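You operate a simulated robot arm through the tools that you are given. There is no shell and no other tool. Be economical: measure what you need, move in short steps, check, and stop when the job is done.

You run a simulated robot arm. Do the job below in one go: nothing can be reset, and whatever is moved stays where it is left.

## Task
Stack the 10 A fuse carton from the top of the long processor on top of the 6 A fuse carton. Then fetch the black bearing block from the top of the long processor and set it on top of the junction box there. Then stack the brown carton labelled "seals" from the top of the long processor on top of the brown carton marked "belts". Keep to this order.

The check looks at the end state, three seconds after you hand in, the way a careful person would. Anything else that was tipped, shoved, dropped, spilled or broken makes it a failure. Lids that push on must go on centred and level and be pressed home; caps that screw on are set level and turned clockwise until they are tight.

## Robot
A 7-joint arm with a vacuum gripper, on a carriage that runs on a rail from [-0.1, -162.1] to [0.1, 85.9] (x, y) and turns from -2.513 to 3.299 rad about z. Base frame: it is fixed where the carriage stands at the start and does not move with it; the origin is on the floor, on the carriage's upright axis, x ahead of it, y to its left, z up. Units: cm, rad, N and s.
With the tool pointing down near the work surface it reaches from about 26 to 72 cm from the robot's upright axis, wherever it stands. Its first joint turns from -2.897 to 2.897 rad. Payload 1.06 kg.
Tool frame: the origin (TCP) lies in the middle of the cups' lips, and z points out of the cups. The gripper has 1 cup of 2.4 cm across, covering 2.4 by 2.4 cm (tool x, y); the bellows give 0.8 cm. With the vacuum on, a cup seals on a smooth face that it is pressed against (1 to 4 N); it does not hold porous or soft things. The pull reaches 23 N.
Orientation is that of the tool frame in the base frame, as a unit quaternion [w, x, y, z]. With the cups facing straight down, the tool's x points along the base's -x, its y along +y and its z along -z.

## Interface
- The arm moves only by the tool play_rows. Its argument "targets" is a list of rows, each a list of 3 entries, a list of its own where there are three numbers: the vacuum: 1 switches it on, 0 off, then the shift along the base's x, y, z in m, then the turn, a rotation vector about the base's x, y, z in rad. In form: [[suction, [tx, ty, tz], [ax, ay, az]], ...]. A call has 1 to 8 rows; each row is the pose to reach, as a shift and turn from the pose commanded when the call began. A row lasts 0.2 s, in which the tool goes at most 5 cm and 0.15 rad; a call with a longer step from one row to the next is refused whole, and so is a gripper value outside its range. A pose out of reach is approached as far as the arm can. The call stops where the force on the tool passes 40 N (or 10 N more than at its start, if that is more) or the arm is blocked; 0.2 s more then pass. The pull builds up within a second once a cup has sealed. Time passes only in rows, and 0.2 s behind the last, so rows that repeat a pose give it time. It gives the time, the measured TCP pose, the force on the tool (base axes) and the pull of the vacuum at its end, in the units of the frame above (readings bear some noise), with the torque about the TCP (base axes, N m) and any sound that the robot's microphone picked up, and new pictures: "pictures" is both (left out), scene, wrist or none.
- Cameras (640 x 400 px; columns grow to the right, rows downward): "scene" is now at [3.71, 15.58, 159.96]; the picture's right is [-0.03, -1.00, 0.00], its down [-0.57, 0.02, -0.82] and it looks along [0.82, -0.03, -0.57] (base axes); focal length 256 px, centre (320, 200). "wrist" rides on the gripper at [7.8, 1.9, -9.6] in the tool frame; the picture's right is [-0.24, 0.97, 0.00], its down [-0.71, -0.17, -0.69] and it looks along [-0.67, -0.16, 0.73] (tool axes); focal length 243 px, centre (320, 200). There is no depth. A picture from a camera that has moved, and an enlarged one, comes with that camera's place and axes in the base frame and with its lens. The place of the scene camera against the robot may be out by one fixed shift of up to 1.8 cm in any direction.
- move_column(by): slides the trunk up (or, below 0, down) by that many cm; the arm and the scene camera ride with it, the base frame stays. It gives what a move gives, with no picture.
- base_move(legs): drives the robot by 1 to 6 legs, each [ahead, left, turn to the left] in cm, cm and rad, along the robot's own axes; the way and the turn of a leg run together, so that a leg with both is an arc; at most 150 cm and 3.142 rad a leg. The arm and the cameras ride along, it lands a little off, and it stops where it bumps. It keeps to its track: a leg is cut to what the track allows. It gives what a move gives, and a new picture of the scene camera.
- aim_head(pan, tilt): turns the head with the scene camera to pan (to the left, within 2.705 rad either way) and tilt (down, from -0.506 to 1.204), counted from straight ahead of the robot. It gives what a move gives, and a new picture of the scene camera.
- enlarge(camera, box): a new picture of the part [left, top, right, bottom] of that camera's present view, enlarged. The clock stands still meanwhile.
- job_done(): hands the job in; it is judged then, once.

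Work in short steps. Places have to be worked out from the pictures, the camera data and where the tool is seen: move nearer, look again, correct. Check each grasp and each placing, and mend what went wrong. You have 165 turns and 260 pictures in all, those below and enlarged ones among them. Switch the vacuum off and draw the arm clear of the work before you hand the job in, unless the task says otherwise; then end with one line.

The tools are called after "Call:" by a JSON object that holds its "name" and its "arguments". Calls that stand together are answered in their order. play_rows: Moves the arm, as the interface text tells. Its arguments: {"type":"object","properties":{"targets":{"type":"array","items":{"type":"array"}},"pictures":{"type":"string","enum":["both","scene","wrist","none"]}},"required":["targets"]} The other tools are called the same way: move_column (by) slides the trunk up or down; base_move (legs) drives the base; aim_head (pan, tilt) turns the head that bears the scene camera; enlarge (camera, box) takes an enlarged picture of a part of a camera's view; job_done () hands the job in.

At the start:

```text
time: 0.0
tcp_pos: [38.16, 6.94, 128.55]
ee_rot: [0.001, 0.0, 1.0, 0.0]
ft_force: [0.7, -1.2, 0.3]
torque: [0.03, 0.0, -0.02]
pull: 0.0
trunk travel left (down, up): [-52.5, 6.5]
robot x, y, heading: [-0.15, -0.1, -0.002]
head pan, tilt: [-0.035, 0.611]
```

scene: 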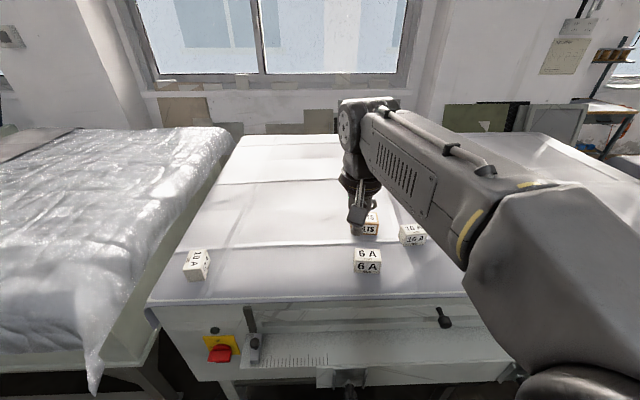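
wrist: 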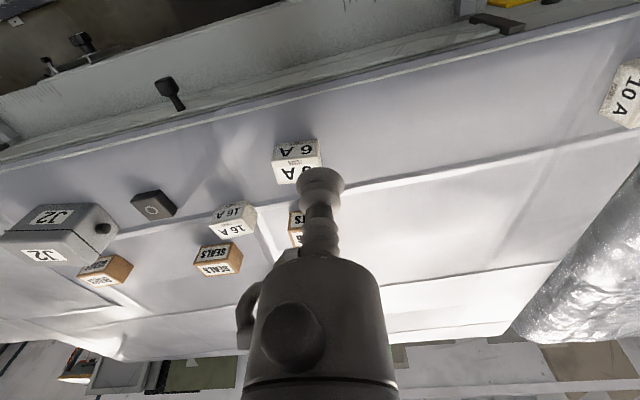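

I'll first enlarge both views to identify the objects.

Call:
{"name": "enlarge", "arguments": {"camera": "wrist", "box": [0, 120, 340, 320]}}

Call:
{"name": "enlarge", "arguments": {"camera": "scene", "box": [160, 180, 460, 360]}}

```text
1.88 times, centred on (170, 220) of wrist
camera zoom: at [30.15, 8.89, 138.01], right [0.24, 0.97, 0.0], down [0.71, -0.17, 0.69], along [0.67, -0.16, -0.73], focal length 457 px, centre (602, 162)
```

zoom: 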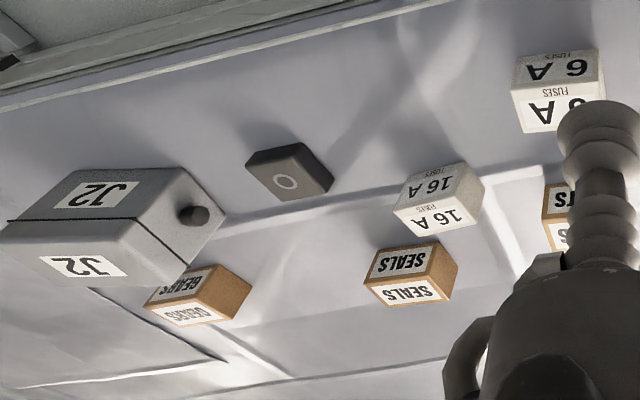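

```text
2.13 times, centred on (310, 270) of scene
camera zoom: at [3.71, 15.58, 159.96], right [-0.03, -1.0, 0.0], down [-0.57, 0.02, -0.82], along [0.82, -0.03, -0.57], focal length 547 px, centre (341, 51)
```

zoom: 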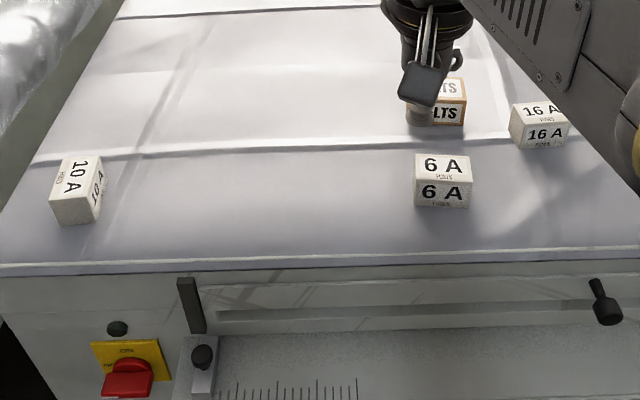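

Objects are identified. I'll drive the carriage left towards the 10 A carton and look again, which also gives a triangulation baseline.

Call:
{"name": "base_move", "arguments": {"legs": [[0, 35, 0]]}}

Call:
{"name": "play_rows", "arguments": {"targets": [[0, [0, 0, 0], [0, 0, 0]]], "pictures": "wrist"}}

```text
time: 2.3
tcp_pos: [38.03, 42.48, 128.55]
ee_rot: [-0.001, 0.001, 1.0, 0.0]
ft_force: [-0.4, -1.0, 0.4]
torque: [-0.03, 0.07, 0.0]
pull: 0.0
trunk travel left (down, up): [-52.5, 6.5]
robot x, y, heading: [-0.14, 35.54, 0.001]
head pan, tilt: [-0.035, 0.611]
camera scene: at [3.78, 51.24, 159.96], right [-0.04, -1.0, 0.0], down [-0.57, 0.02, -0.82], along [0.82, -0.03, -0.57], focal length 256 px, centre (320, 200)
```

scene: 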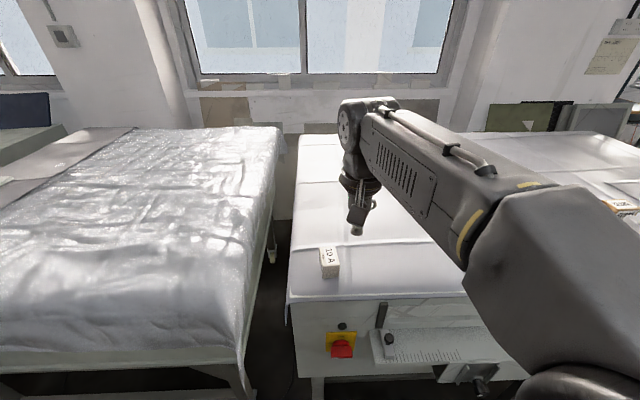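

```text
time: 2.7
tcp_pos: [38.0, 42.37, 128.46]
ee_rot: [-0.001, 0.001, 1.0, 0.001]
ft_force: [0.7, 0.3, 0.5]
torque: [0.0, 0.0, 0.01]
pull: 0.0
trunk travel left (down, up): [-52.5, 6.5]
robot x, y, heading: [-0.11, 35.58, -0.005]
head pan, tilt: [-0.035, 0.611]
camera wrist: at [30.19, 44.46, 138.02], right [0.24, 0.97, 0.0], down [0.71, -0.17, 0.69], along [0.67, -0.16, -0.73], focal length 243 px, centre (320, 200)
```

wrist: 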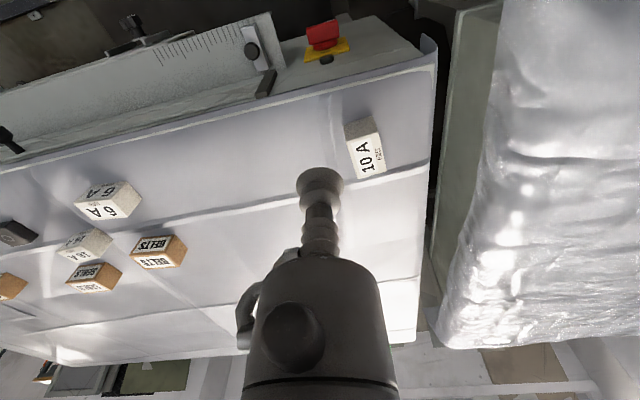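

Triangulating both views puts the 10 A carton's top near (51, 47, 109). I'll move above it with margin and look again.

Call:
{"name": "play_rows", "arguments": {"targets": [[0, [0.035, 0.012, -0.01], [0, 0, 0]], [0, [0.07, 0.024, -0.03], [0, 0, 0]], [0, [0.105, 0.036, -0.05], [0, 0, 0]], [0, [0.128, 0.044, -0.07], [0, 0, 0]], [0, [0.128, 0.044, -0.07], [0, 0, 0]]]}}

Call:
{"name": "enlarge", "arguments": {"camera": "wrist", "box": [220, 80, 420, 220]}}

Call:
{"name": "enlarge", "arguments": {"camera": "scene", "box": [260, 180, 440, 300]}}

```text
time: 3.9
tcp_pos: [50.85, 46.75, 121.38]
ee_rot: [0.0, 0.001, 1.0, 0.0]
ft_force: [-0.1, -0.3, -0.1]
torque: [0.02, 0.02, 0.01]
pull: 0.1
trunk travel left (down, up): [-52.5, 6.5]
robot x, y, heading: [-0.34, 35.38, 0.001]
head pan, tilt: [-0.035, 0.611]
camera scene: at [3.8, 51.21, 159.96], right [-0.04, -1.0, 0.0], down [-0.57, 0.02, -0.82], along [0.82, -0.03, -0.57], focal length 256 px, centre (320, 200)
camera wrist: at [42.9, 48.8, 130.92], right [0.24, 0.97, 0.0], down [0.71, -0.17, 0.69], along [0.67, -0.16, -0.73], focal length 243 px, centre (320, 200)
```

scene: 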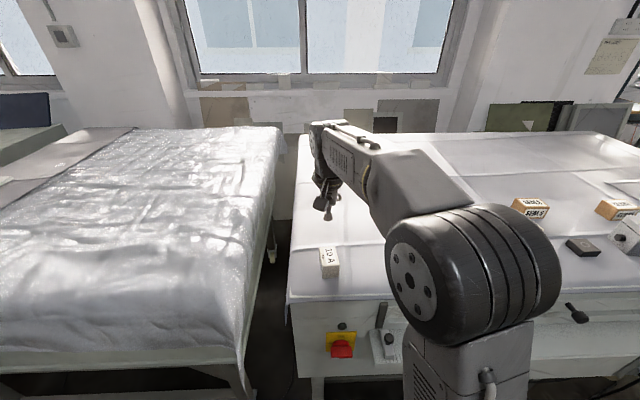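
wrist: 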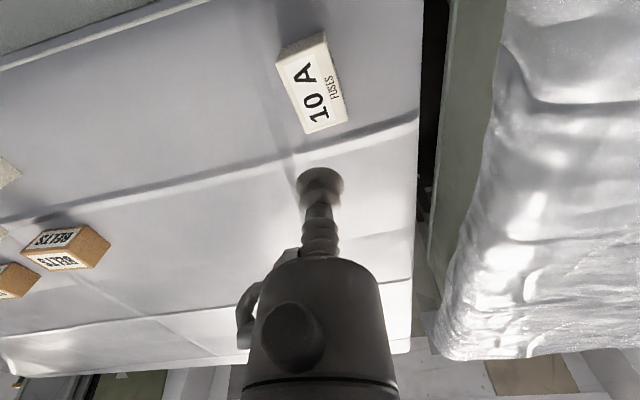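

```text
2.86 times, centred on (320, 150) of wrist
camera zoom: at [42.9, 48.8, 130.92], right [0.24, 0.97, 0.0], down [0.71, -0.17, 0.69], along [0.67, -0.16, -0.73], focal length 693 px, centre (320, 343)
```

zoom: 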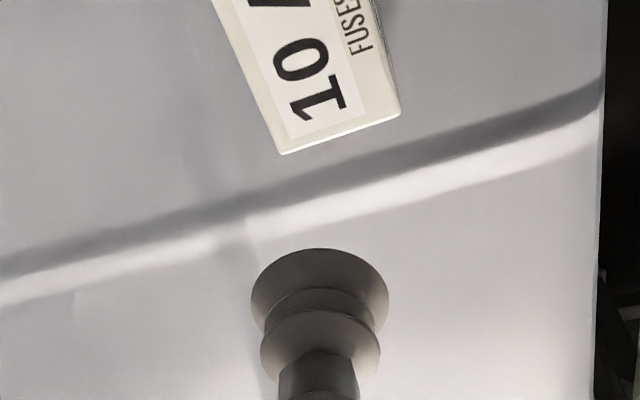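

```text
3.33 times, centred on (350, 240) of scene
camera zoom: at [3.8, 51.21, 159.96], right [-0.04, -1.0, 0.0], down [-0.57, 0.02, -0.82], along [0.82, -0.03, -0.57], focal length 855 px, centre (220, 67)
```

zoom: 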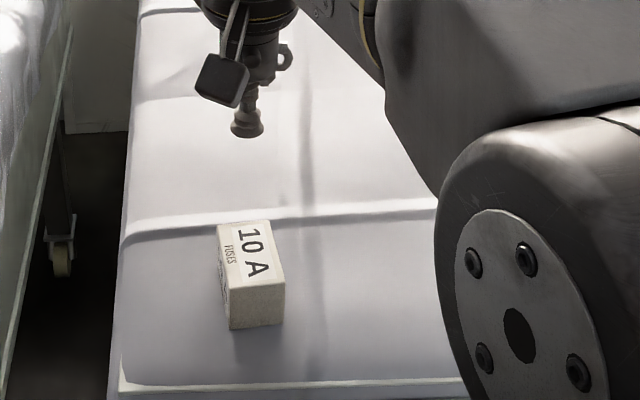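

Two wrist views give the 10 A top at about (49.4, 46.7, 110.9) with its long axis near x. I'll move over it and come down to just above.

Call:
{"name": "play_rows", "arguments": {"targets": [[0, [-0.015, 0.001, 0], [0, 0, 0]], [0, [-0.015, 0.001, -0.035], [0, 0, 0]], [0, [-0.015, 0.001, -0.07], [0, 0, 0]], [0, [-0.015, 0.001, -0.085], [0, 0, 0]], [0, [-0.015, 0.001, -0.085], [0, 0, 0]]]}}

Call:
{"name": "enlarge", "arguments": {"camera": "wrist", "box": [240, 100, 400, 200]}}

Call:
{"name": "enlarge", "arguments": {"camera": "scene", "box": [280, 200, 400, 275]}}

```text
time: 5.1
tcp_pos: [49.23, 46.83, 112.8]
ee_rot: [0.0, 0.001, 1.0, 0.0]
ft_force: [0.7, 0.9, -0.2]
torque: [0.01, -0.01, 0.0]
pull: 0.1
trunk travel left (down, up): [-52.5, 6.5]
robot x, y, heading: [-0.41, 35.6, -0.002]
head pan, tilt: [-0.035, 0.611]
camera scene: at [3.78, 51.21, 159.96], right [-0.04, -1.0, 0.0], down [-0.57, 0.02, -0.82], along [0.82, -0.03, -0.57], focal length 256 px, centre (320, 200)
camera wrist: at [41.43, 48.87, 122.39], right [0.24, 0.97, 0.0], down [0.71, -0.17, 0.69], along [0.67, -0.16, -0.73], focal length 243 px, centre (320, 200)
```

scene: 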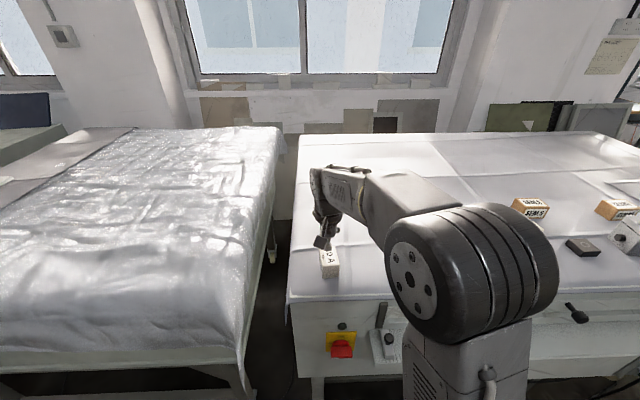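
wrist: 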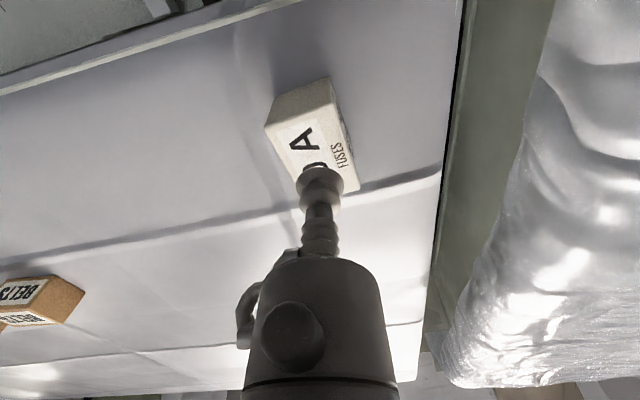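

```text
4.00 times, centred on (320, 150) of wrist
camera zoom: at [41.43, 48.87, 122.39], right [0.24, 0.97, 0.0], down [0.71, -0.17, 0.69], along [0.67, -0.16, -0.73], focal length 970 px, centre (320, 400)
```

zoom: 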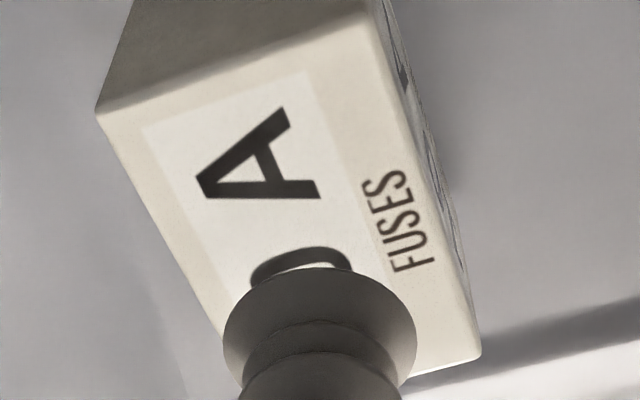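

```text
5.33 times, centred on (340, 238) of scene
camera zoom: at [3.78, 51.21, 159.96], right [-0.04, -1.0, 0.0], down [-0.57, 0.02, -0.82], along [0.82, -0.03, -0.57], focal length 1368 px, centre (213, 0)
```

zoom: 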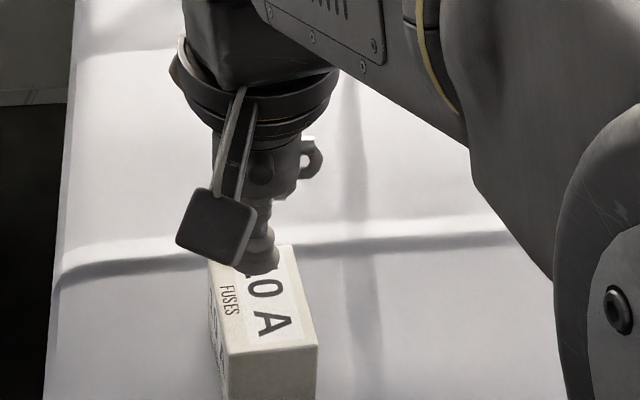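

Cup lies over the carton, height uncertain between 109 and 111. I'll descend gently with vacuum on, in small steps, watching force.

Call:
{"name": "play_rows", "arguments": {"targets": [[0, [0, 0, -0.008], [0, 0, 0]], [0, [0, 0, -0.014], [0, 0, 0]], [0, [0, 0, -0.018], [0, 0, 0]], [0, [0, 0, -0.018], [0, 0, 0]]], "pictures": "none"}}

Call:
{"name": "enlarge", "arguments": {"camera": "wrist", "box": [240, 100, 400, 200]}}

```text
time: 6.1
tcp_pos: [49.29, 46.89, 111.14]
ee_rot: [0.0, 0.001, 1.0, 0.001]
ft_force: [-0.2, 0.3, 0.3]
torque: [0.01, 0.02, 0.02]
pull: 0.0
trunk travel left (down, up): [-52.5, 6.5]
robot x, y, heading: [0.29, 35.78, -0.001]
head pan, tilt: [-0.035, 0.611]
```

```text
4.00 times, centred on (320, 150) of wrist
camera zoom: at [41.49, 48.9, 120.68], right [0.24, 0.97, 0.0], down [0.71, -0.17, 0.68], along [0.67, -0.16, -0.73], focal length 970 px, centre (320, 400)
```

zoom: 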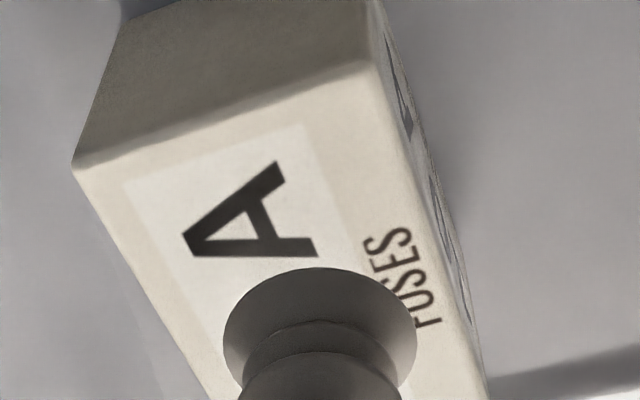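

Top is about z 109.4, with its centre near (50.0, 46.6). I'll shift the cup there and lower with vacuum on.

Call:
{"name": "play_rows", "arguments": {"targets": [[0, [0.007, -0.003, 0], [0, 0, 0]], [1, [0.007, -0.003, -0.008], [0, 0, 0]], [1, [0.007, -0.003, -0.014], [0, 0, 0]], [1, [0.007, -0.003, -0.018], [0, 0, 0]], [1, [0.007, -0.003, -0.018], [0, 0, 0]]], "pictures": "wrist"}}

```text
time: 7.3
tcp_pos: [49.98, 46.49, 109.42]
ee_rot: [-0.001, 0.001, 1.0, 0.0]
ft_force: [-0.8, -0.2, 0.5]
torque: [-0.01, 0.01, 0.0]
pull: 0.0
trunk travel left (down, up): [-52.5, 6.5]
robot x, y, heading: [0.24, 35.48, -0.003]
head pan, tilt: [-0.035, 0.611]
camera wrist: at [42.19, 48.56, 118.93], right [0.24, 0.97, 0.0], down [0.71, -0.17, 0.68], along [0.67, -0.16, -0.73], focal length 243 px, centre (320, 200)
```

wrist: 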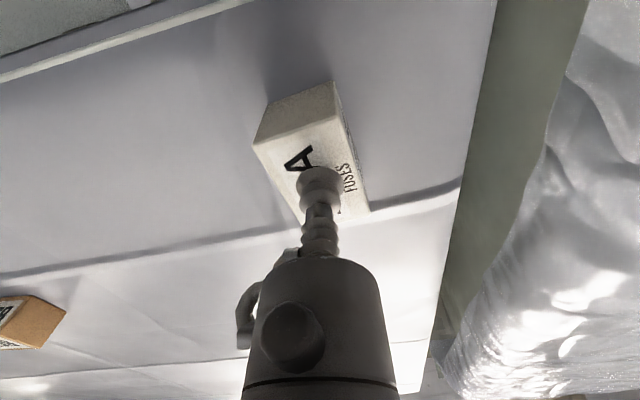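

Not in contact yet. I'll go down in 0.3 cm steps with the vacuum on.

Call:
{"name": "play_rows", "arguments": {"targets": [[1, [0, 0, -0.003], [0, 0, 0]], [1, [0, 0, -0.006], [0, 0, 0]], [1, [0, 0, -0.008], [0, 0, 0]], [1, [0, 0, -0.008], [0, 0, 0]]], "pictures": "none"}}

```text
time: 8.3
tcp_pos: [50.09, 46.73, 108.64]
ee_rot: [0.001, 0.001, 1.0, 0.0]
ft_force: [-0.2, 0.9, 6.8]
torque: [0.02, 0.0, 0.03]
pull: 22.9
trunk travel left (down, up): [-52.5, 6.5]
robot x, y, heading: [-0.01, 35.9, -0.003]
head pan, tilt: [-0.035, 0.611]
```

Sealed with pull 22.9 N; contact height about 108.9. I'll lift 8 cm.

Call:
{"name": "play_rows", "arguments": {"targets": [[1, [0, 0, 0.02], [0, 0, 0]], [1, [0, 0, 0.05], [0, 0, 0]], [1, [0, 0, 0.09], [0, 0, 0]], [1, [0, 0, 0.12], [0, 0, 0]], [1, [0, 0, 0.12], [0, 0, 0]]]}}

```text
time: 9.5
tcp_pos: [49.76, 46.38, 120.68]
ee_rot: [0.0, 0.0, 1.0, 0.0]
ft_force: [0.2, 0.6, -1.0]
torque: [0.0, 0.05, -0.04]
pull: 22.8
trunk travel left (down, up): [-52.5, 6.5]
robot x, y, heading: [0.03, 35.98, -0.001]
head pan, tilt: [-0.035, 0.611]
camera scene: at [3.78, 51.21, 159.96], right [-0.04, -1.0, 0.0], down [-0.57, 0.02, -0.82], along [0.82, -0.03, -0.57], focal length 256 px, centre (320, 200)
camera wrist: at [41.93, 48.37, 130.1], right [0.24, 0.97, 0.0], down [0.71, -0.17, 0.69], along [0.67, -0.16, -0.73], focal length 243 px, centre (320, 200)
```

scene: 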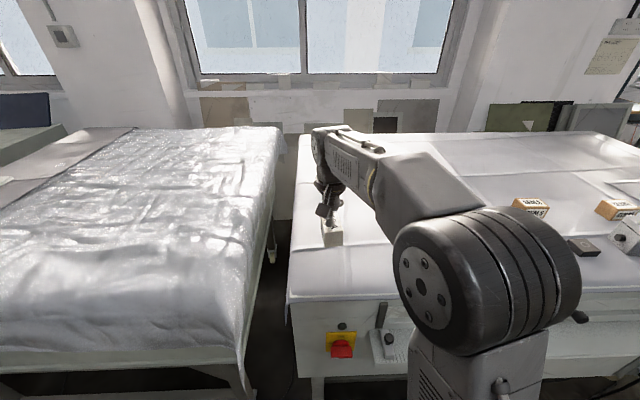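
wrist: 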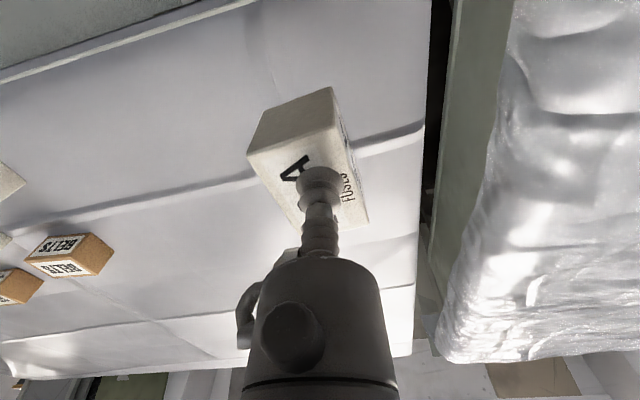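

Carton is held. Now I'll drive right about 46 cm to bring it over the 6 A carton (near (50.2, 0.5)), staying high.

Call:
{"name": "base_move", "arguments": {"legs": [[0, -46, 0]]}}

Call:
{"name": "play_rows", "arguments": {"targets": [[1, [0, 0, 0.0], [0, 0, 0.14]], [1, [0, 0, 0.0], [0, 0, 0.28]], [1, [0, 0, 0], [0, 0, 0.42]], [1, [0, 0, 0], [0, 0, 0.56]], [1, [0, 0, 0], [0, 0, 0.7]], [1, [0, 0, 0], [0, 0, 0.7]]]}}

```text
time: 12.3
tcp_pos: [49.85, -0.84, 120.52]
ee_rot: [0.0, 0.006, 1.0, 0.001]
ft_force: [-0.3, 0.3, -0.6]
torque: [0.05, 0.03, 0.0]
pull: 23.2
trunk travel left (down, up): [-52.5, 6.5]
robot x, y, heading: [-0.26, -10.91, -0.011]
head pan, tilt: [-0.035, 0.611]
camera scene: at [3.9, 4.53, 159.96], right [-0.05, -1.0, 0.0], down [-0.57, 0.03, -0.82], along [0.82, -0.04, -0.57], focal length 256 px, centre (320, 200)
```

scene: 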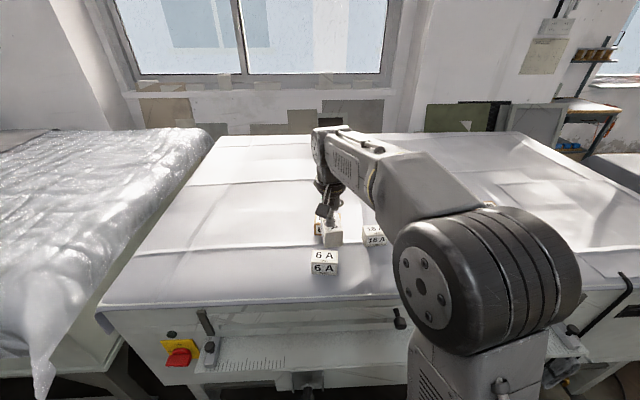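

```text
time: 13.7
tcp_pos: [49.87, -0.72, 120.63]
ee_rot: [0.0, -0.337, 0.942, 0.001]
ft_force: [0.0, 0.4, -0.7]
torque: [0.0, -0.01, 0.03]
pull: 23.1
trunk travel left (down, up): [-52.5, 6.5]
robot x, y, heading: [0.3, -11.17, -0.009]
head pan, tilt: [-0.035, 0.611]
camera scene: at [3.9, 4.56, 159.96], right [-0.05, -1.0, 0.0], down [-0.57, 0.03, -0.82], along [0.82, -0.04, -0.57], focal length 256 px, centre (320, 200)
camera wrist: at [42.56, -4.14, 130.1], right [-0.44, 0.9, 0.0], down [0.66, 0.32, 0.69], along [0.62, 0.3, -0.73], focal length 243 px, centre (320, 200)
```

scene: 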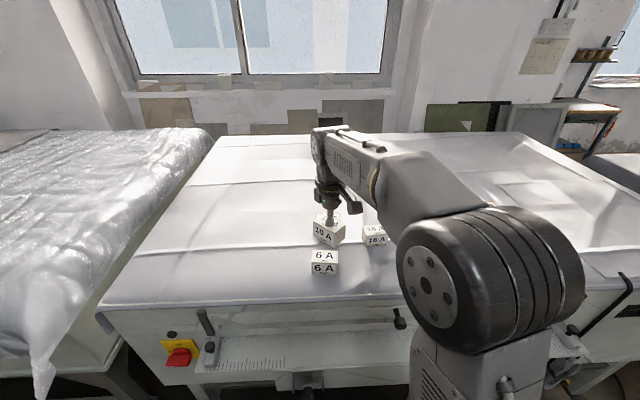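
wrist: 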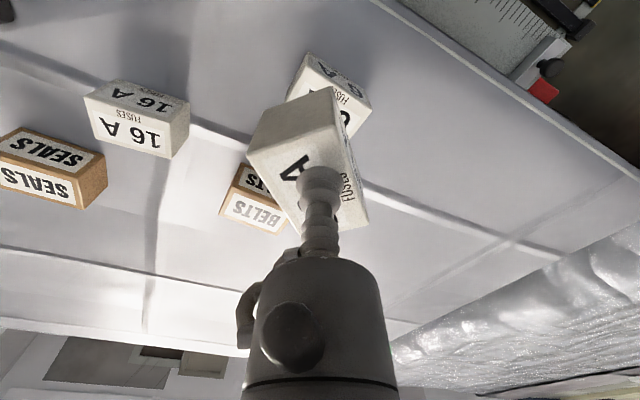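

Rotation is going well. I'll turn the rest (about 0.78 rad) and zoom in on the pair.

Call:
{"name": "play_rows", "arguments": {"targets": [[1, [0, 0, 0.0], [0, 0, 0.14]], [1, [0, 0, 0.0], [0, 0, 0.28]], [1, [0, 0, 0], [0, 0, 0.42]], [1, [0, 0, 0], [0, 0, 0.56]], [1, [0, 0, 0], [0, 0, 0.7]], [1, [0, 0, 0], [0, 0, 0.78]], [1, [0, 0, 0], [0, 0, 0.78]]], "pictures": "wrist"}}

Call:
{"name": "enlarge", "arguments": {"camera": "scene", "box": [270, 200, 390, 280]}}

```text
time: 15.3
tcp_pos: [49.75, -0.82, 120.46]
ee_rot: [0.0, -0.67, 0.742, 0.0]
ft_force: [0.2, 0.1, -1.2]
torque: [-0.01, -0.02, 0.02]
pull: 23.0
trunk travel left (down, up): [-52.5, 6.5]
robot x, y, heading: [-0.06, -10.89, -0.013]
head pan, tilt: [-0.035, 0.611]
camera wrist: at [47.11, -8.3, 129.99], right [-0.94, 0.33, 0.0], down [0.24, 0.69, 0.69], along [0.23, 0.65, -0.73], focal length 243 px, centre (320, 200)
```

wrist: 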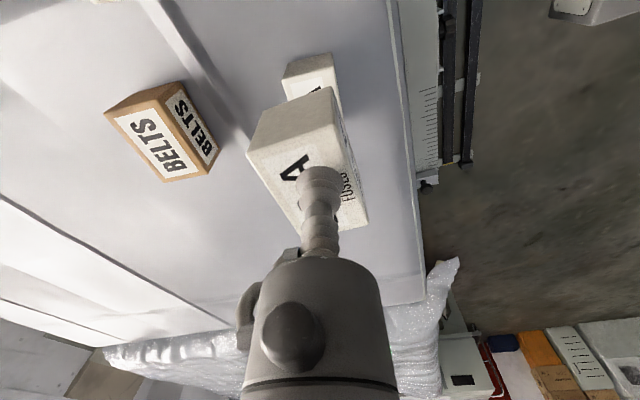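

```text
5.00 times, centred on (330, 240) of scene
camera zoom: at [3.9, 4.56, 159.96], right [-0.05, -1.0, 0.0], down [-0.57, 0.03, -0.82], along [0.82, -0.04, -0.57], focal length 1282 px, centre (270, 0)
```

zoom: 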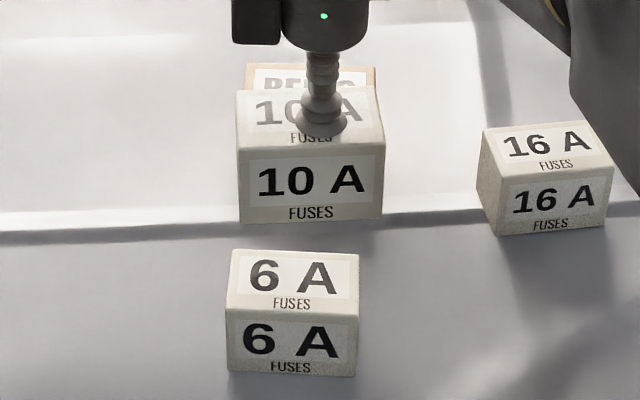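

The scene zoom shows the held carton must shift about (+0.4, +0.5) cm and turn −0.11 rad to match the 6 A carton. I'll make that correction and recheck, lowering a little.

Call:
{"name": "play_rows", "arguments": {"targets": [[1, [0.0035, 0.005, 0.0], [0, 0, -0.11]], [1, [0.0035, 0.005, -0.02], [0, 0, -0.11]], [1, [0.0035, 0.005, -0.04], [0, 0, -0.11]], [1, [0.0035, 0.005, -0.05], [0, 0, -0.11]], [1, [0.0035, 0.005, -0.05], [0, 0, -0.11]]], "pictures": "wrist"}}

Call:
{"name": "enlarge", "arguments": {"camera": "scene", "box": [270, 200, 390, 280]}}

Call:
{"name": "enlarge", "arguments": {"camera": "wrist", "box": [220, 20, 420, 220]}}

```text
time: 16.5
tcp_pos: [50.21, -0.28, 115.49]
ee_rot: [-0.001, -0.628, 0.778, 0.0]
ft_force: [-0.2, -0.2, -1.8]
torque: [-0.01, 0.0, 0.04]
pull: 23.0
trunk travel left (down, up): [-52.5, 6.5]
robot x, y, heading: [0.23, -10.75, -0.014]
head pan, tilt: [-0.035, 0.611]
camera wrist: at [46.69, -7.48, 125.08], right [-0.9, 0.44, 0.0], down [0.32, 0.66, 0.68], along [0.3, 0.62, -0.73], focal length 243 px, centre (320, 200)
```

wrist: 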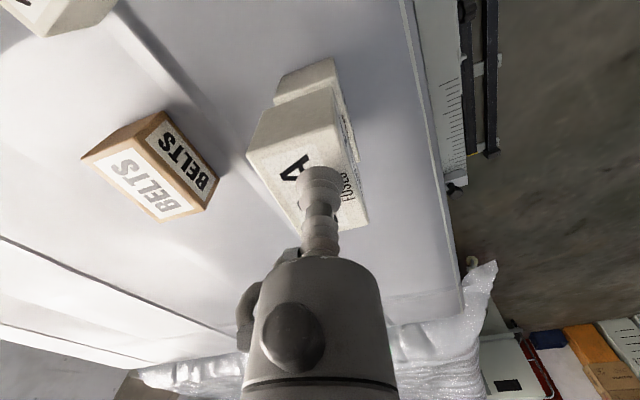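

```text
5.00 times, centred on (330, 240) of scene
camera zoom: at [3.91, 4.56, 159.96], right [-0.05, -1.0, 0.0], down [-0.57, 0.03, -0.82], along [0.82, -0.04, -0.57], focal length 1282 px, centre (270, 0)
```

zoom: 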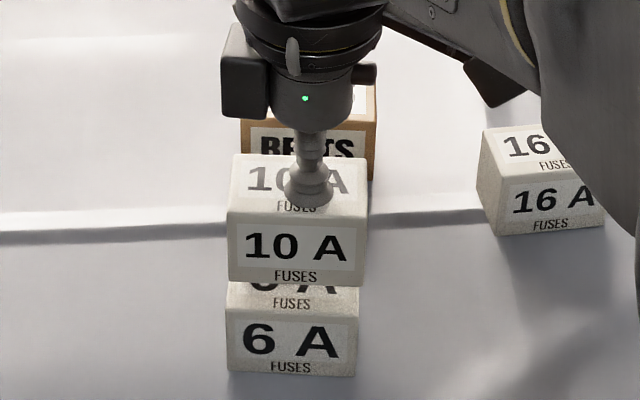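

```text
2.00 times, centred on (320, 120) of wrist
camera zoom: at [46.69, -7.48, 125.08], right [-0.9, 0.44, 0.0], down [0.32, 0.66, 0.68], along [0.3, 0.62, -0.73], focal length 485 px, centre (320, 360)
```

zoom: 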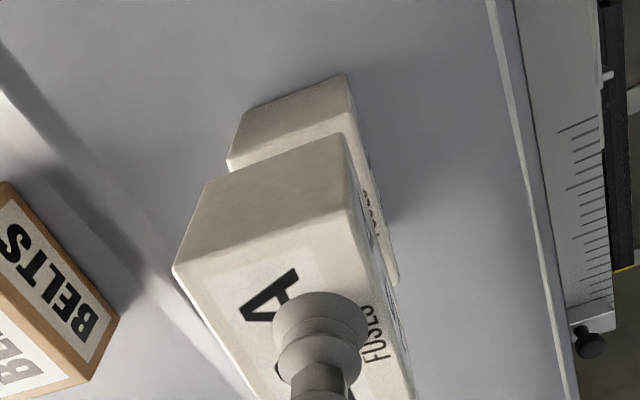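

Both views agree the held carton is about 0.4 cm too far in x and 0.17 short in y; the yaw matches. I'll correct and lower to about 114.

Call:
{"name": "play_rows", "arguments": {"targets": [[1, [-0.004, 0.0017, 0.0], [0, 0, 0]], [1, [-0.004, 0.0017, -0.008], [0, 0, 0]], [1, [-0.004, 0.0017, -0.013], [0, 0, 0]], [1, [-0.004, 0.0017, -0.013], [0, 0, 0]]], "pictures": "none"}}

Call:
{"name": "enlarge", "arguments": {"camera": "scene", "box": [270, 200, 390, 280]}}

Call:
{"name": "enlarge", "arguments": {"camera": "wrist", "box": [220, 20, 420, 220]}}

```text
time: 17.5
tcp_pos: [49.75, -0.13, 114.2]
ee_rot: [0.0, -0.627, 0.779, 0.0]
ft_force: [0.0, -0.5, -2.1]
torque: [-0.03, -0.04, 0.0]
pull: 22.7
trunk travel left (down, up): [-52.5, 6.5]
robot x, y, heading: [0.03, -10.88, -0.01]
head pan, tilt: [-0.035, 0.611]
```

```text
5.00 times, centred on (330, 240) of scene
camera zoom: at [3.9, 4.56, 159.96], right [-0.05, -1.0, 0.0], down [-0.57, 0.03, -0.82], along [0.82, -0.04, -0.57], focal length 1282 px, centre (270, 0)
```

zoom: 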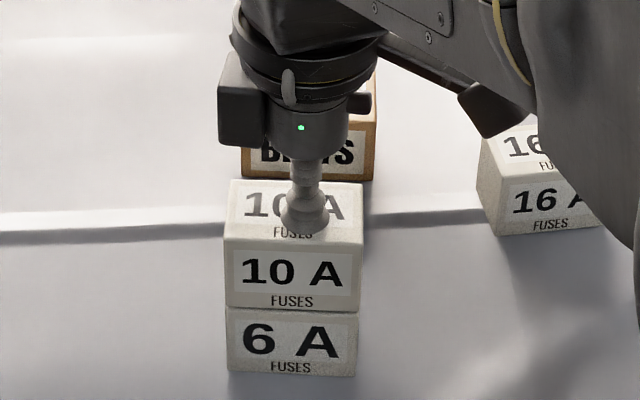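

```text
2.00 times, centred on (320, 120) of wrist
camera zoom: at [46.27, -7.28, 123.7], right [-0.9, 0.44, 0.0], down [0.32, 0.66, 0.68], along [0.3, 0.62, -0.73], focal length 485 px, centre (320, 360)
```

zoom: 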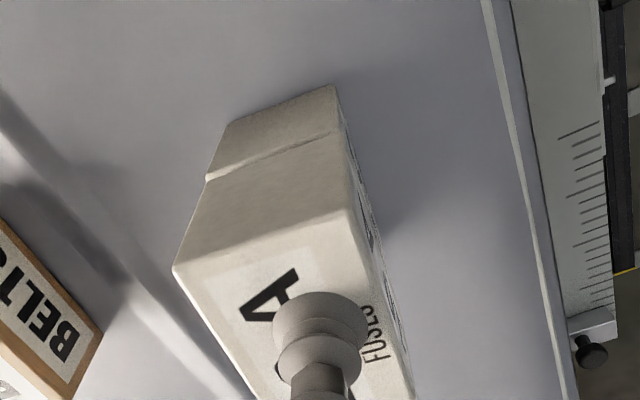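

Alignment is good in both views. I'll lower slowly to contact.

Call:
{"name": "play_rows", "arguments": {"targets": [[1, [0, 0, -0.002], [0, 0, 0]], [1, [0, 0, -0.004], [0, 0, 0]], [1, [0, 0, -0.006], [0, 0, 0]], [1, [0, 0, -0.006], [0, 0, 0]]], "pictures": "none"}}

```text
time: 18.5
tcp_pos: [49.82, -0.17, 113.83]
ee_rot: [0.001, -0.627, 0.779, 0.0]
ft_force: [-1.9, -0.6, 5.7]
torque: [0.02, 0.02, 0.0]
pull: 23.4
trunk travel left (down, up): [-52.5, 6.5]
robot x, y, heading: [0.22, -10.93, -0.019]
head pan, tilt: [-0.035, 0.611]
```

Contact: the force rose to about +6 N. I'll release, wait for the pull to die, then lift straight up.

Call:
{"name": "play_rows", "arguments": {"targets": [[0, [0, 0, 0.001], [0, 0, 0]], [0, [0, 0, 0.001], [0, 0, 0]], [0, [0, 0, 0.001], [0, 0, 0]], [0, [0, 0, 0.001], [0, 0, 0]], [0, [0, 0, 0.001], [0, 0, 0]]], "pictures": "none"}}

Call:
{"name": "play_rows", "arguments": {"targets": [[0, [0, 0, 0.005], [0, 0, 0]], [0, [0, 0, 0.02], [0, 0, 0]], [0, [0, 0, 0.05], [0, 0, 0]], [0, [0, 0, 0.09], [0, 0, 0]], [0, [0, 0, 0.12], [0, 0, 0]]]}}

Call:
{"name": "enlarge", "arguments": {"camera": "scene", "box": [270, 200, 390, 280]}}

```text
time: 19.7
tcp_pos: [49.84, -0.2, 113.69]
ee_rot: [0.001, -0.628, 0.778, 0.0]
ft_force: [-0.1, -0.2, -0.7]
torque: [0.0, 0.01, 0.03]
pull: 0.0
trunk travel left (down, up): [-52.5, 6.5]
robot x, y, heading: [-0.0, -10.97, -0.014]
head pan, tilt: [-0.035, 0.611]
```

```text
time: 20.9
tcp_pos: [49.88, 0.12, 125.68]
ee_rot: [0.0, -0.628, 0.778, 0.0]
ft_force: [-0.1, -0.2, 0.7]
torque: [-0.06, 0.0, 0.01]
pull: 0.0
trunk travel left (down, up): [-52.5, 6.5]
robot x, y, heading: [0.11, -10.91, -0.01]
head pan, tilt: [-0.035, 0.611]
camera scene: at [3.89, 4.56, 159.96], right [-0.05, -1.0, 0.0], down [-0.57, 0.03, -0.82], along [0.82, -0.04, -0.57], focal length 256 px, centre (320, 200)
camera wrist: at [46.33, -7.11, 135.36], right [-0.9, 0.44, 0.0], down [0.32, 0.66, 0.69], along [0.3, 0.62, -0.73], focal length 243 px, centre (320, 200)
```

scene: 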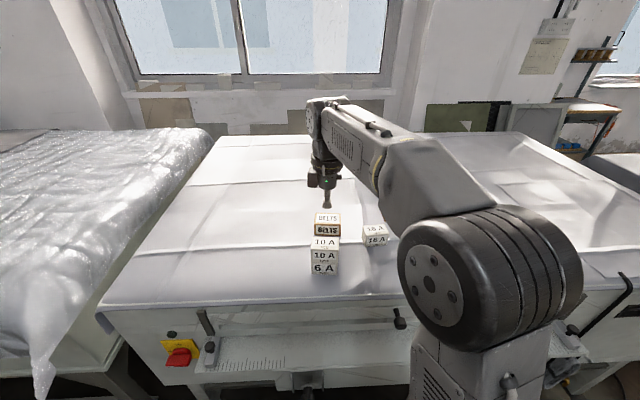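
wrist: 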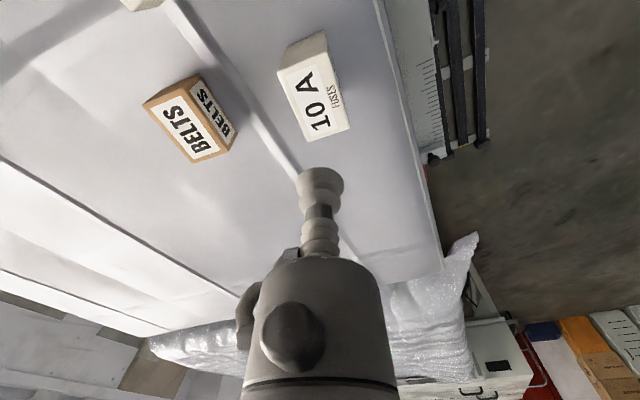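

```text
5.00 times, centred on (330, 240) of scene
camera zoom: at [3.89, 4.56, 159.96], right [-0.05, -1.0, 0.0], down [-0.57, 0.03, -0.82], along [0.82, -0.04, -0.57], focal length 1282 px, centre (270, 0)
```

zoom: 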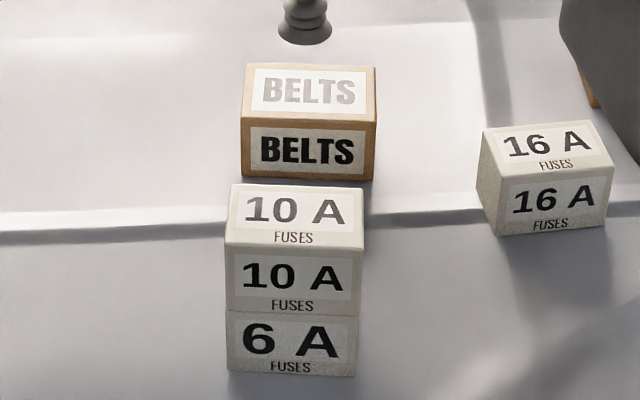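

The fuse stack is good. Next the bearing block: I'll drive right 20 cm, turn the tool back, and look.

Call:
{"name": "base_move", "arguments": {"legs": [[0, -20, 0]]}}

Call:
{"name": "play_rows", "arguments": {"targets": [[0, [0, 0, 0], [0, 0, -0.14]], [0, [0, 0, 0], [0, 0, -0.28]], [0, [0, 0, 0], [0, 0, -0.42]], [0, [0, 0, 0], [0, 0, -0.56]], [0, [0, 0, 0], [0, 0, -0.7]], [0, [0, 0, 0], [0, 0, -0.84]], [0, [0, 0, 0], [0, 0, -0.98]], [0, [0, 0, 0], [0, 0, -1.12]]], "pictures": "none"}}

Call:
{"name": "play_rows", "arguments": {"targets": [[0, [-0.03, 0, 0.02], [0, 0, -0.12]], [0, [-0.06, 0, 0.04], [0, 0, -0.24]], [0, [-0.06, 0, 0.04], [0, 0, -0.24]]]}}

```text
time: 22.5
tcp_pos: [49.86, -20.1, 125.86]
ee_rot: [0.0, -0.625, 0.78, 0.0]
ft_force: [0.4, -0.8, -0.3]
torque: [-0.01, 0.01, 0.03]
pull: 0.1
trunk travel left (down, up): [-52.5, 6.5]
robot x, y, heading: [0.12, -31.24, -0.021]
head pan, tilt: [-0.035, 0.611]
camera scene: at [3.96, -15.36, 159.97], right [-0.05, -1.0, 0.0], down [-0.57, 0.03, -0.82], along [0.82, -0.04, -0.57], focal length 256 px, centre (320, 200)
```

scene: 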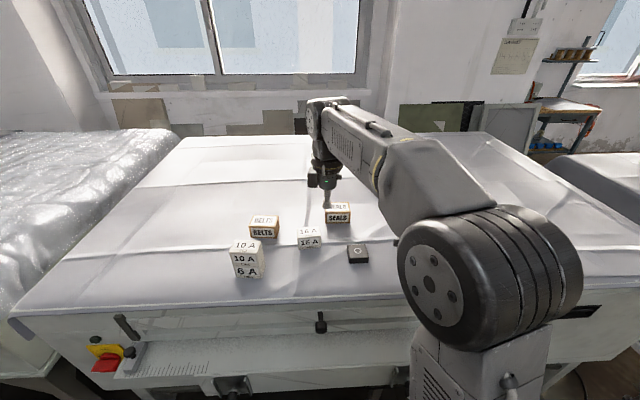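

```text
time: 24.3
tcp_pos: [49.97, -20.08, 125.64]
ee_rot: [0.0, -0.114, 0.993, 0.0]
ft_force: [-0.3, -0.2, -0.6]
torque: [0.0, 0.0, 0.01]
pull: 0.0
trunk travel left (down, up): [-52.5, 6.5]
robot x, y, heading: [0.46, -31.05, -0.018]
head pan, tilt: [-0.035, 0.611]
```

```text
time: 25.1
tcp_pos: [43.66, -20.22, 130.02]
ee_rot: [0.0, 0.005, 1.0, 0.0]
ft_force: [0.2, -0.1, 0.3]
torque: [-0.01, 0.0, 0.0]
pull: 0.1
trunk travel left (down, up): [-52.5, 6.5]
robot x, y, heading: [-0.18, -30.24, -0.017]
head pan, tilt: [-0.035, 0.611]
camera scene: at [3.94, -15.31, 159.96], right [-0.05, -1.0, 0.0], down [-0.57, 0.03, -0.82], along [0.82, -0.04, -0.57], focal length 256 px, centre (320, 200)
camera wrist: at [35.89, -18.07, 139.56], right [0.24, 0.97, 0.0], down [0.71, -0.18, 0.68], along [0.66, -0.17, -0.73], focal length 243 px, centre (320, 200)
```

scene: 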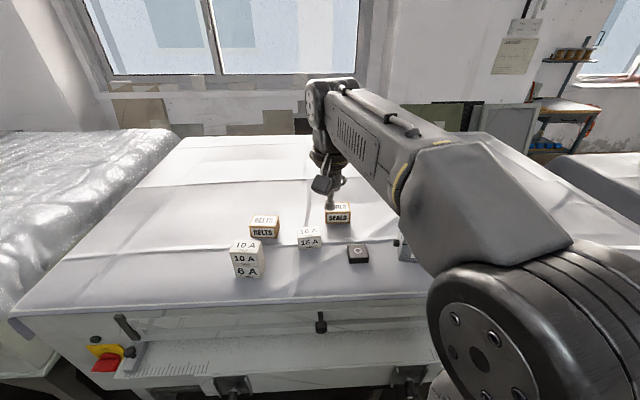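
wrist: 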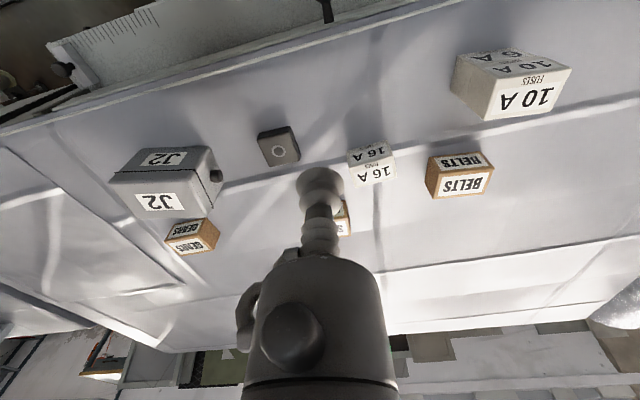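

Everything is visible. I'll zoom in on the bearing block and the junction box.

Call:
{"name": "enlarge", "arguments": {"camera": "wrist", "box": [90, 100, 330, 250]}}

Call:
{"name": "enlarge", "arguments": {"camera": "scene", "box": [290, 195, 410, 270]}}

```text
2.67 times, centred on (210, 175) of wrist
camera zoom: at [35.89, -18.07, 139.56], right [0.24, 0.97, 0.0], down [0.71, -0.18, 0.68], along [0.66, -0.17, -0.73], focal length 647 px, centre (613, 267)
```

zoom: 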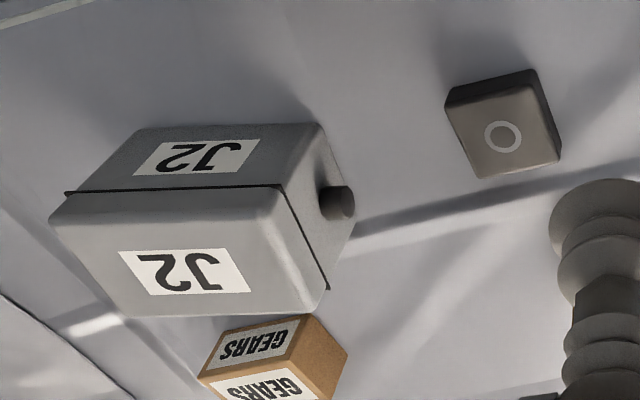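

```text
5.33 times, centred on (350, 232) of scene
camera zoom: at [3.94, -15.31, 159.96], right [-0.05, -1.0, 0.0], down [-0.57, 0.03, -0.82], along [0.82, -0.04, -0.57], focal length 1368 px, centre (160, 27)
```

zoom: 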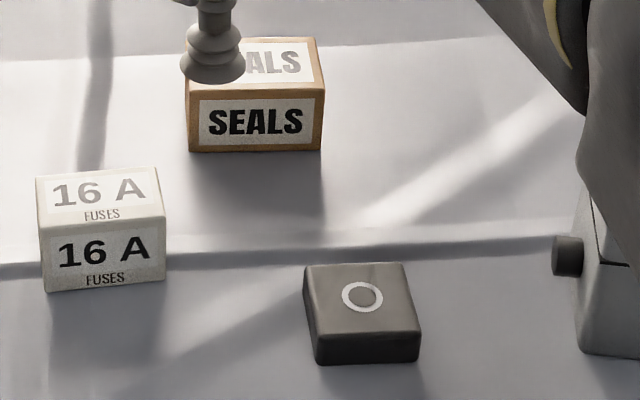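

Both views put the block's ring at about (54.0, −29.4), top near z 106.6. I'll move above it and look.

Call:
{"name": "play_rows", "arguments": {"targets": [[0, [0.03, -0.03, -0.01], [0, 0, 0]], [0, [0.06, -0.06, -0.03], [0, 0, 0]], [0, [0.09, -0.085, -0.06], [0, 0, 0]], [0, [0.103, -0.0925, -0.1], [0, 0, 0]], [0, [0.103, -0.0925, -0.14], [0, 0, 0]], [0, [0.103, -0.0925, -0.17], [0, 0, 0]], [0, [0.103, -0.0925, -0.17], [0, 0, 0]]], "pictures": "both"}}

Call:
{"name": "enlarge", "arguments": {"camera": "wrist", "box": [220, 60, 420, 200]}}

```text
time: 26.7
tcp_pos: [54.21, -29.24, 112.81]
ee_rot: [0.0, 0.004, 1.0, -0.001]
ft_force: [0.1, 0.1, 0.9]
torque: [0.0, 0.0, -0.04]
pull: 0.1
trunk travel left (down, up): [-52.5, 6.5]
robot x, y, heading: [-0.06, -30.59, -0.015]
head pan, tilt: [-0.035, 0.611]
camera scene: at [3.98, -15.31, 159.96], right [-0.05, -1.0, 0.0], down [-0.57, 0.03, -0.82], along [0.82, -0.04, -0.57], focal length 256 px, centre (320, 200)
camera wrist: at [46.41, -27.24, 122.33], right [0.24, 0.97, 0.0], down [0.71, -0.18, 0.69], along [0.66, -0.17, -0.73], focal length 243 px, centre (320, 200)
```

scene: 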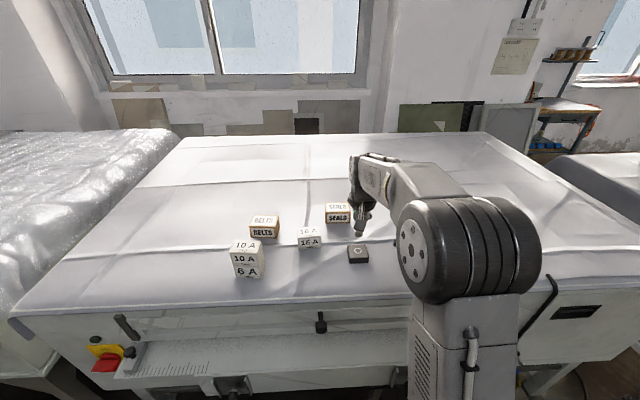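
wrist: 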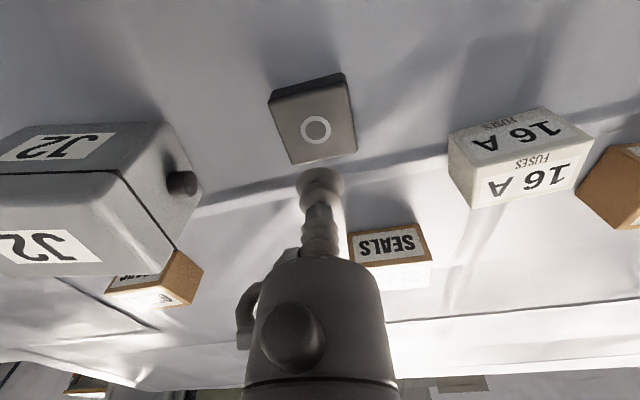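

```text
2.86 times, centred on (320, 130) of wrist
camera zoom: at [46.41, -27.24, 122.33], right [0.24, 0.97, 0.0], down [0.71, -0.18, 0.69], along [0.66, -0.17, -0.73], focal length 693 px, centre (320, 400)
```

zoom: 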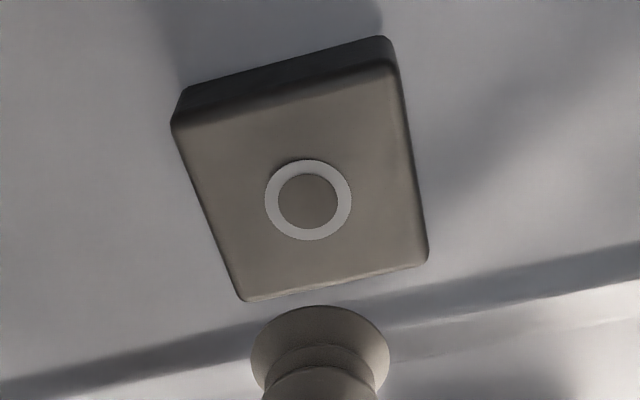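

The ring is at (54.05, −29.5). I'll make a small correction and lower to just above it.

Call:
{"name": "play_rows", "arguments": {"targets": [[0, [-0.0015, -0.0025, -0.02], [0, 0, 0]], [0, [-0.0015, -0.0025, -0.04], [0, 0, 0]], [0, [-0.0015, -0.0025, -0.052], [0, 0, 0]], [0, [-0.0015, -0.0025, -0.052], [0, 0, 0]]], "pictures": "none"}}

Call:
{"name": "enlarge", "arguments": {"camera": "scene", "box": [320, 210, 400, 270]}}

Call:
{"name": "enlarge", "arguments": {"camera": "wrist", "box": [220, 60, 420, 200]}}

```text
time: 27.7
tcp_pos: [53.86, -29.63, 107.69]
ee_rot: [0.0, 0.004, 1.0, 0.0]
ft_force: [0.5, 0.0, -0.4]
torque: [0.0, -0.01, -0.03]
pull: 0.0
trunk travel left (down, up): [-52.5, 6.5]
robot x, y, heading: [-0.27, -30.97, -0.019]
head pan, tilt: [-0.035, 0.611]
```

```text
6.67 times, centred on (360, 240) of scene
camera zoom: at [3.97, -15.31, 159.96], right [-0.05, -1.0, 0.0], down [-0.57, 0.03, -0.82], along [0.82, -0.04, -0.57], focal length 1710 px, centre (53, -67)
```

zoom: 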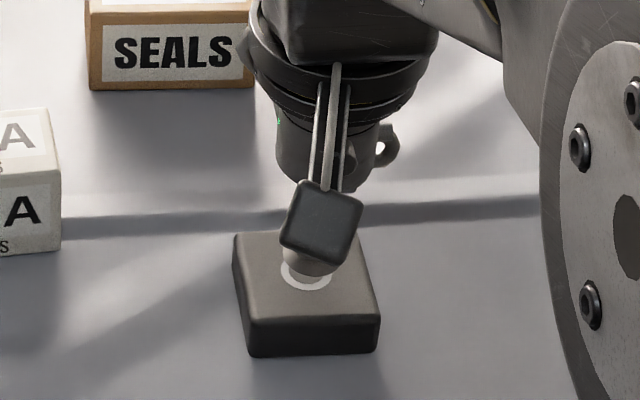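

```text
2.86 times, centred on (320, 130) of wrist
camera zoom: at [46.1, -27.64, 117.2], right [0.24, 0.97, 0.0], down [0.71, -0.18, 0.69], along [0.66, -0.17, -0.73], focal length 693 px, centre (320, 400)
```

zoom: 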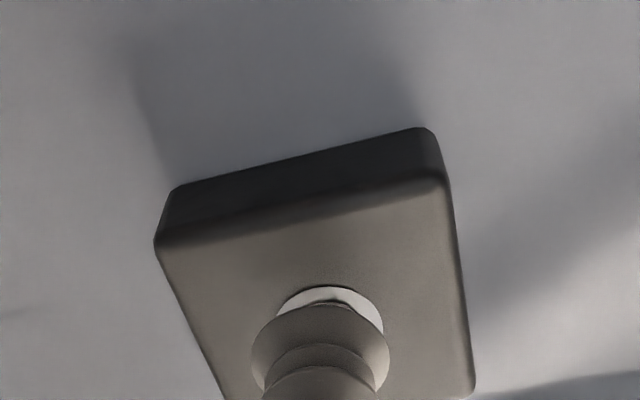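

The cup is over the ring. I'll descend in small steps with vacuum on.

Call:
{"name": "play_rows", "arguments": {"targets": [[1, [0.001, 0.001, -0.004], [0, 0, 0]], [1, [0.001, 0.001, -0.008], [0, 0, 0]], [1, [0.001, 0.001, -0.011], [0, 0, 0]], [1, [0.001, 0.001, -0.011], [0, 0, 0]]], "pictures": "none"}}

```text
time: 28.7
tcp_pos: [54.22, -29.5, 106.57]
ee_rot: [0.0, 0.004, 1.0, -0.001]
ft_force: [-0.3, -0.2, 0.8]
torque: [0.04, -0.01, 0.02]
pull: 22.7
trunk travel left (down, up): [-52.5, 6.5]
robot x, y, heading: [0.25, -30.75, -0.02]
head pan, tilt: [-0.035, 0.611]
```

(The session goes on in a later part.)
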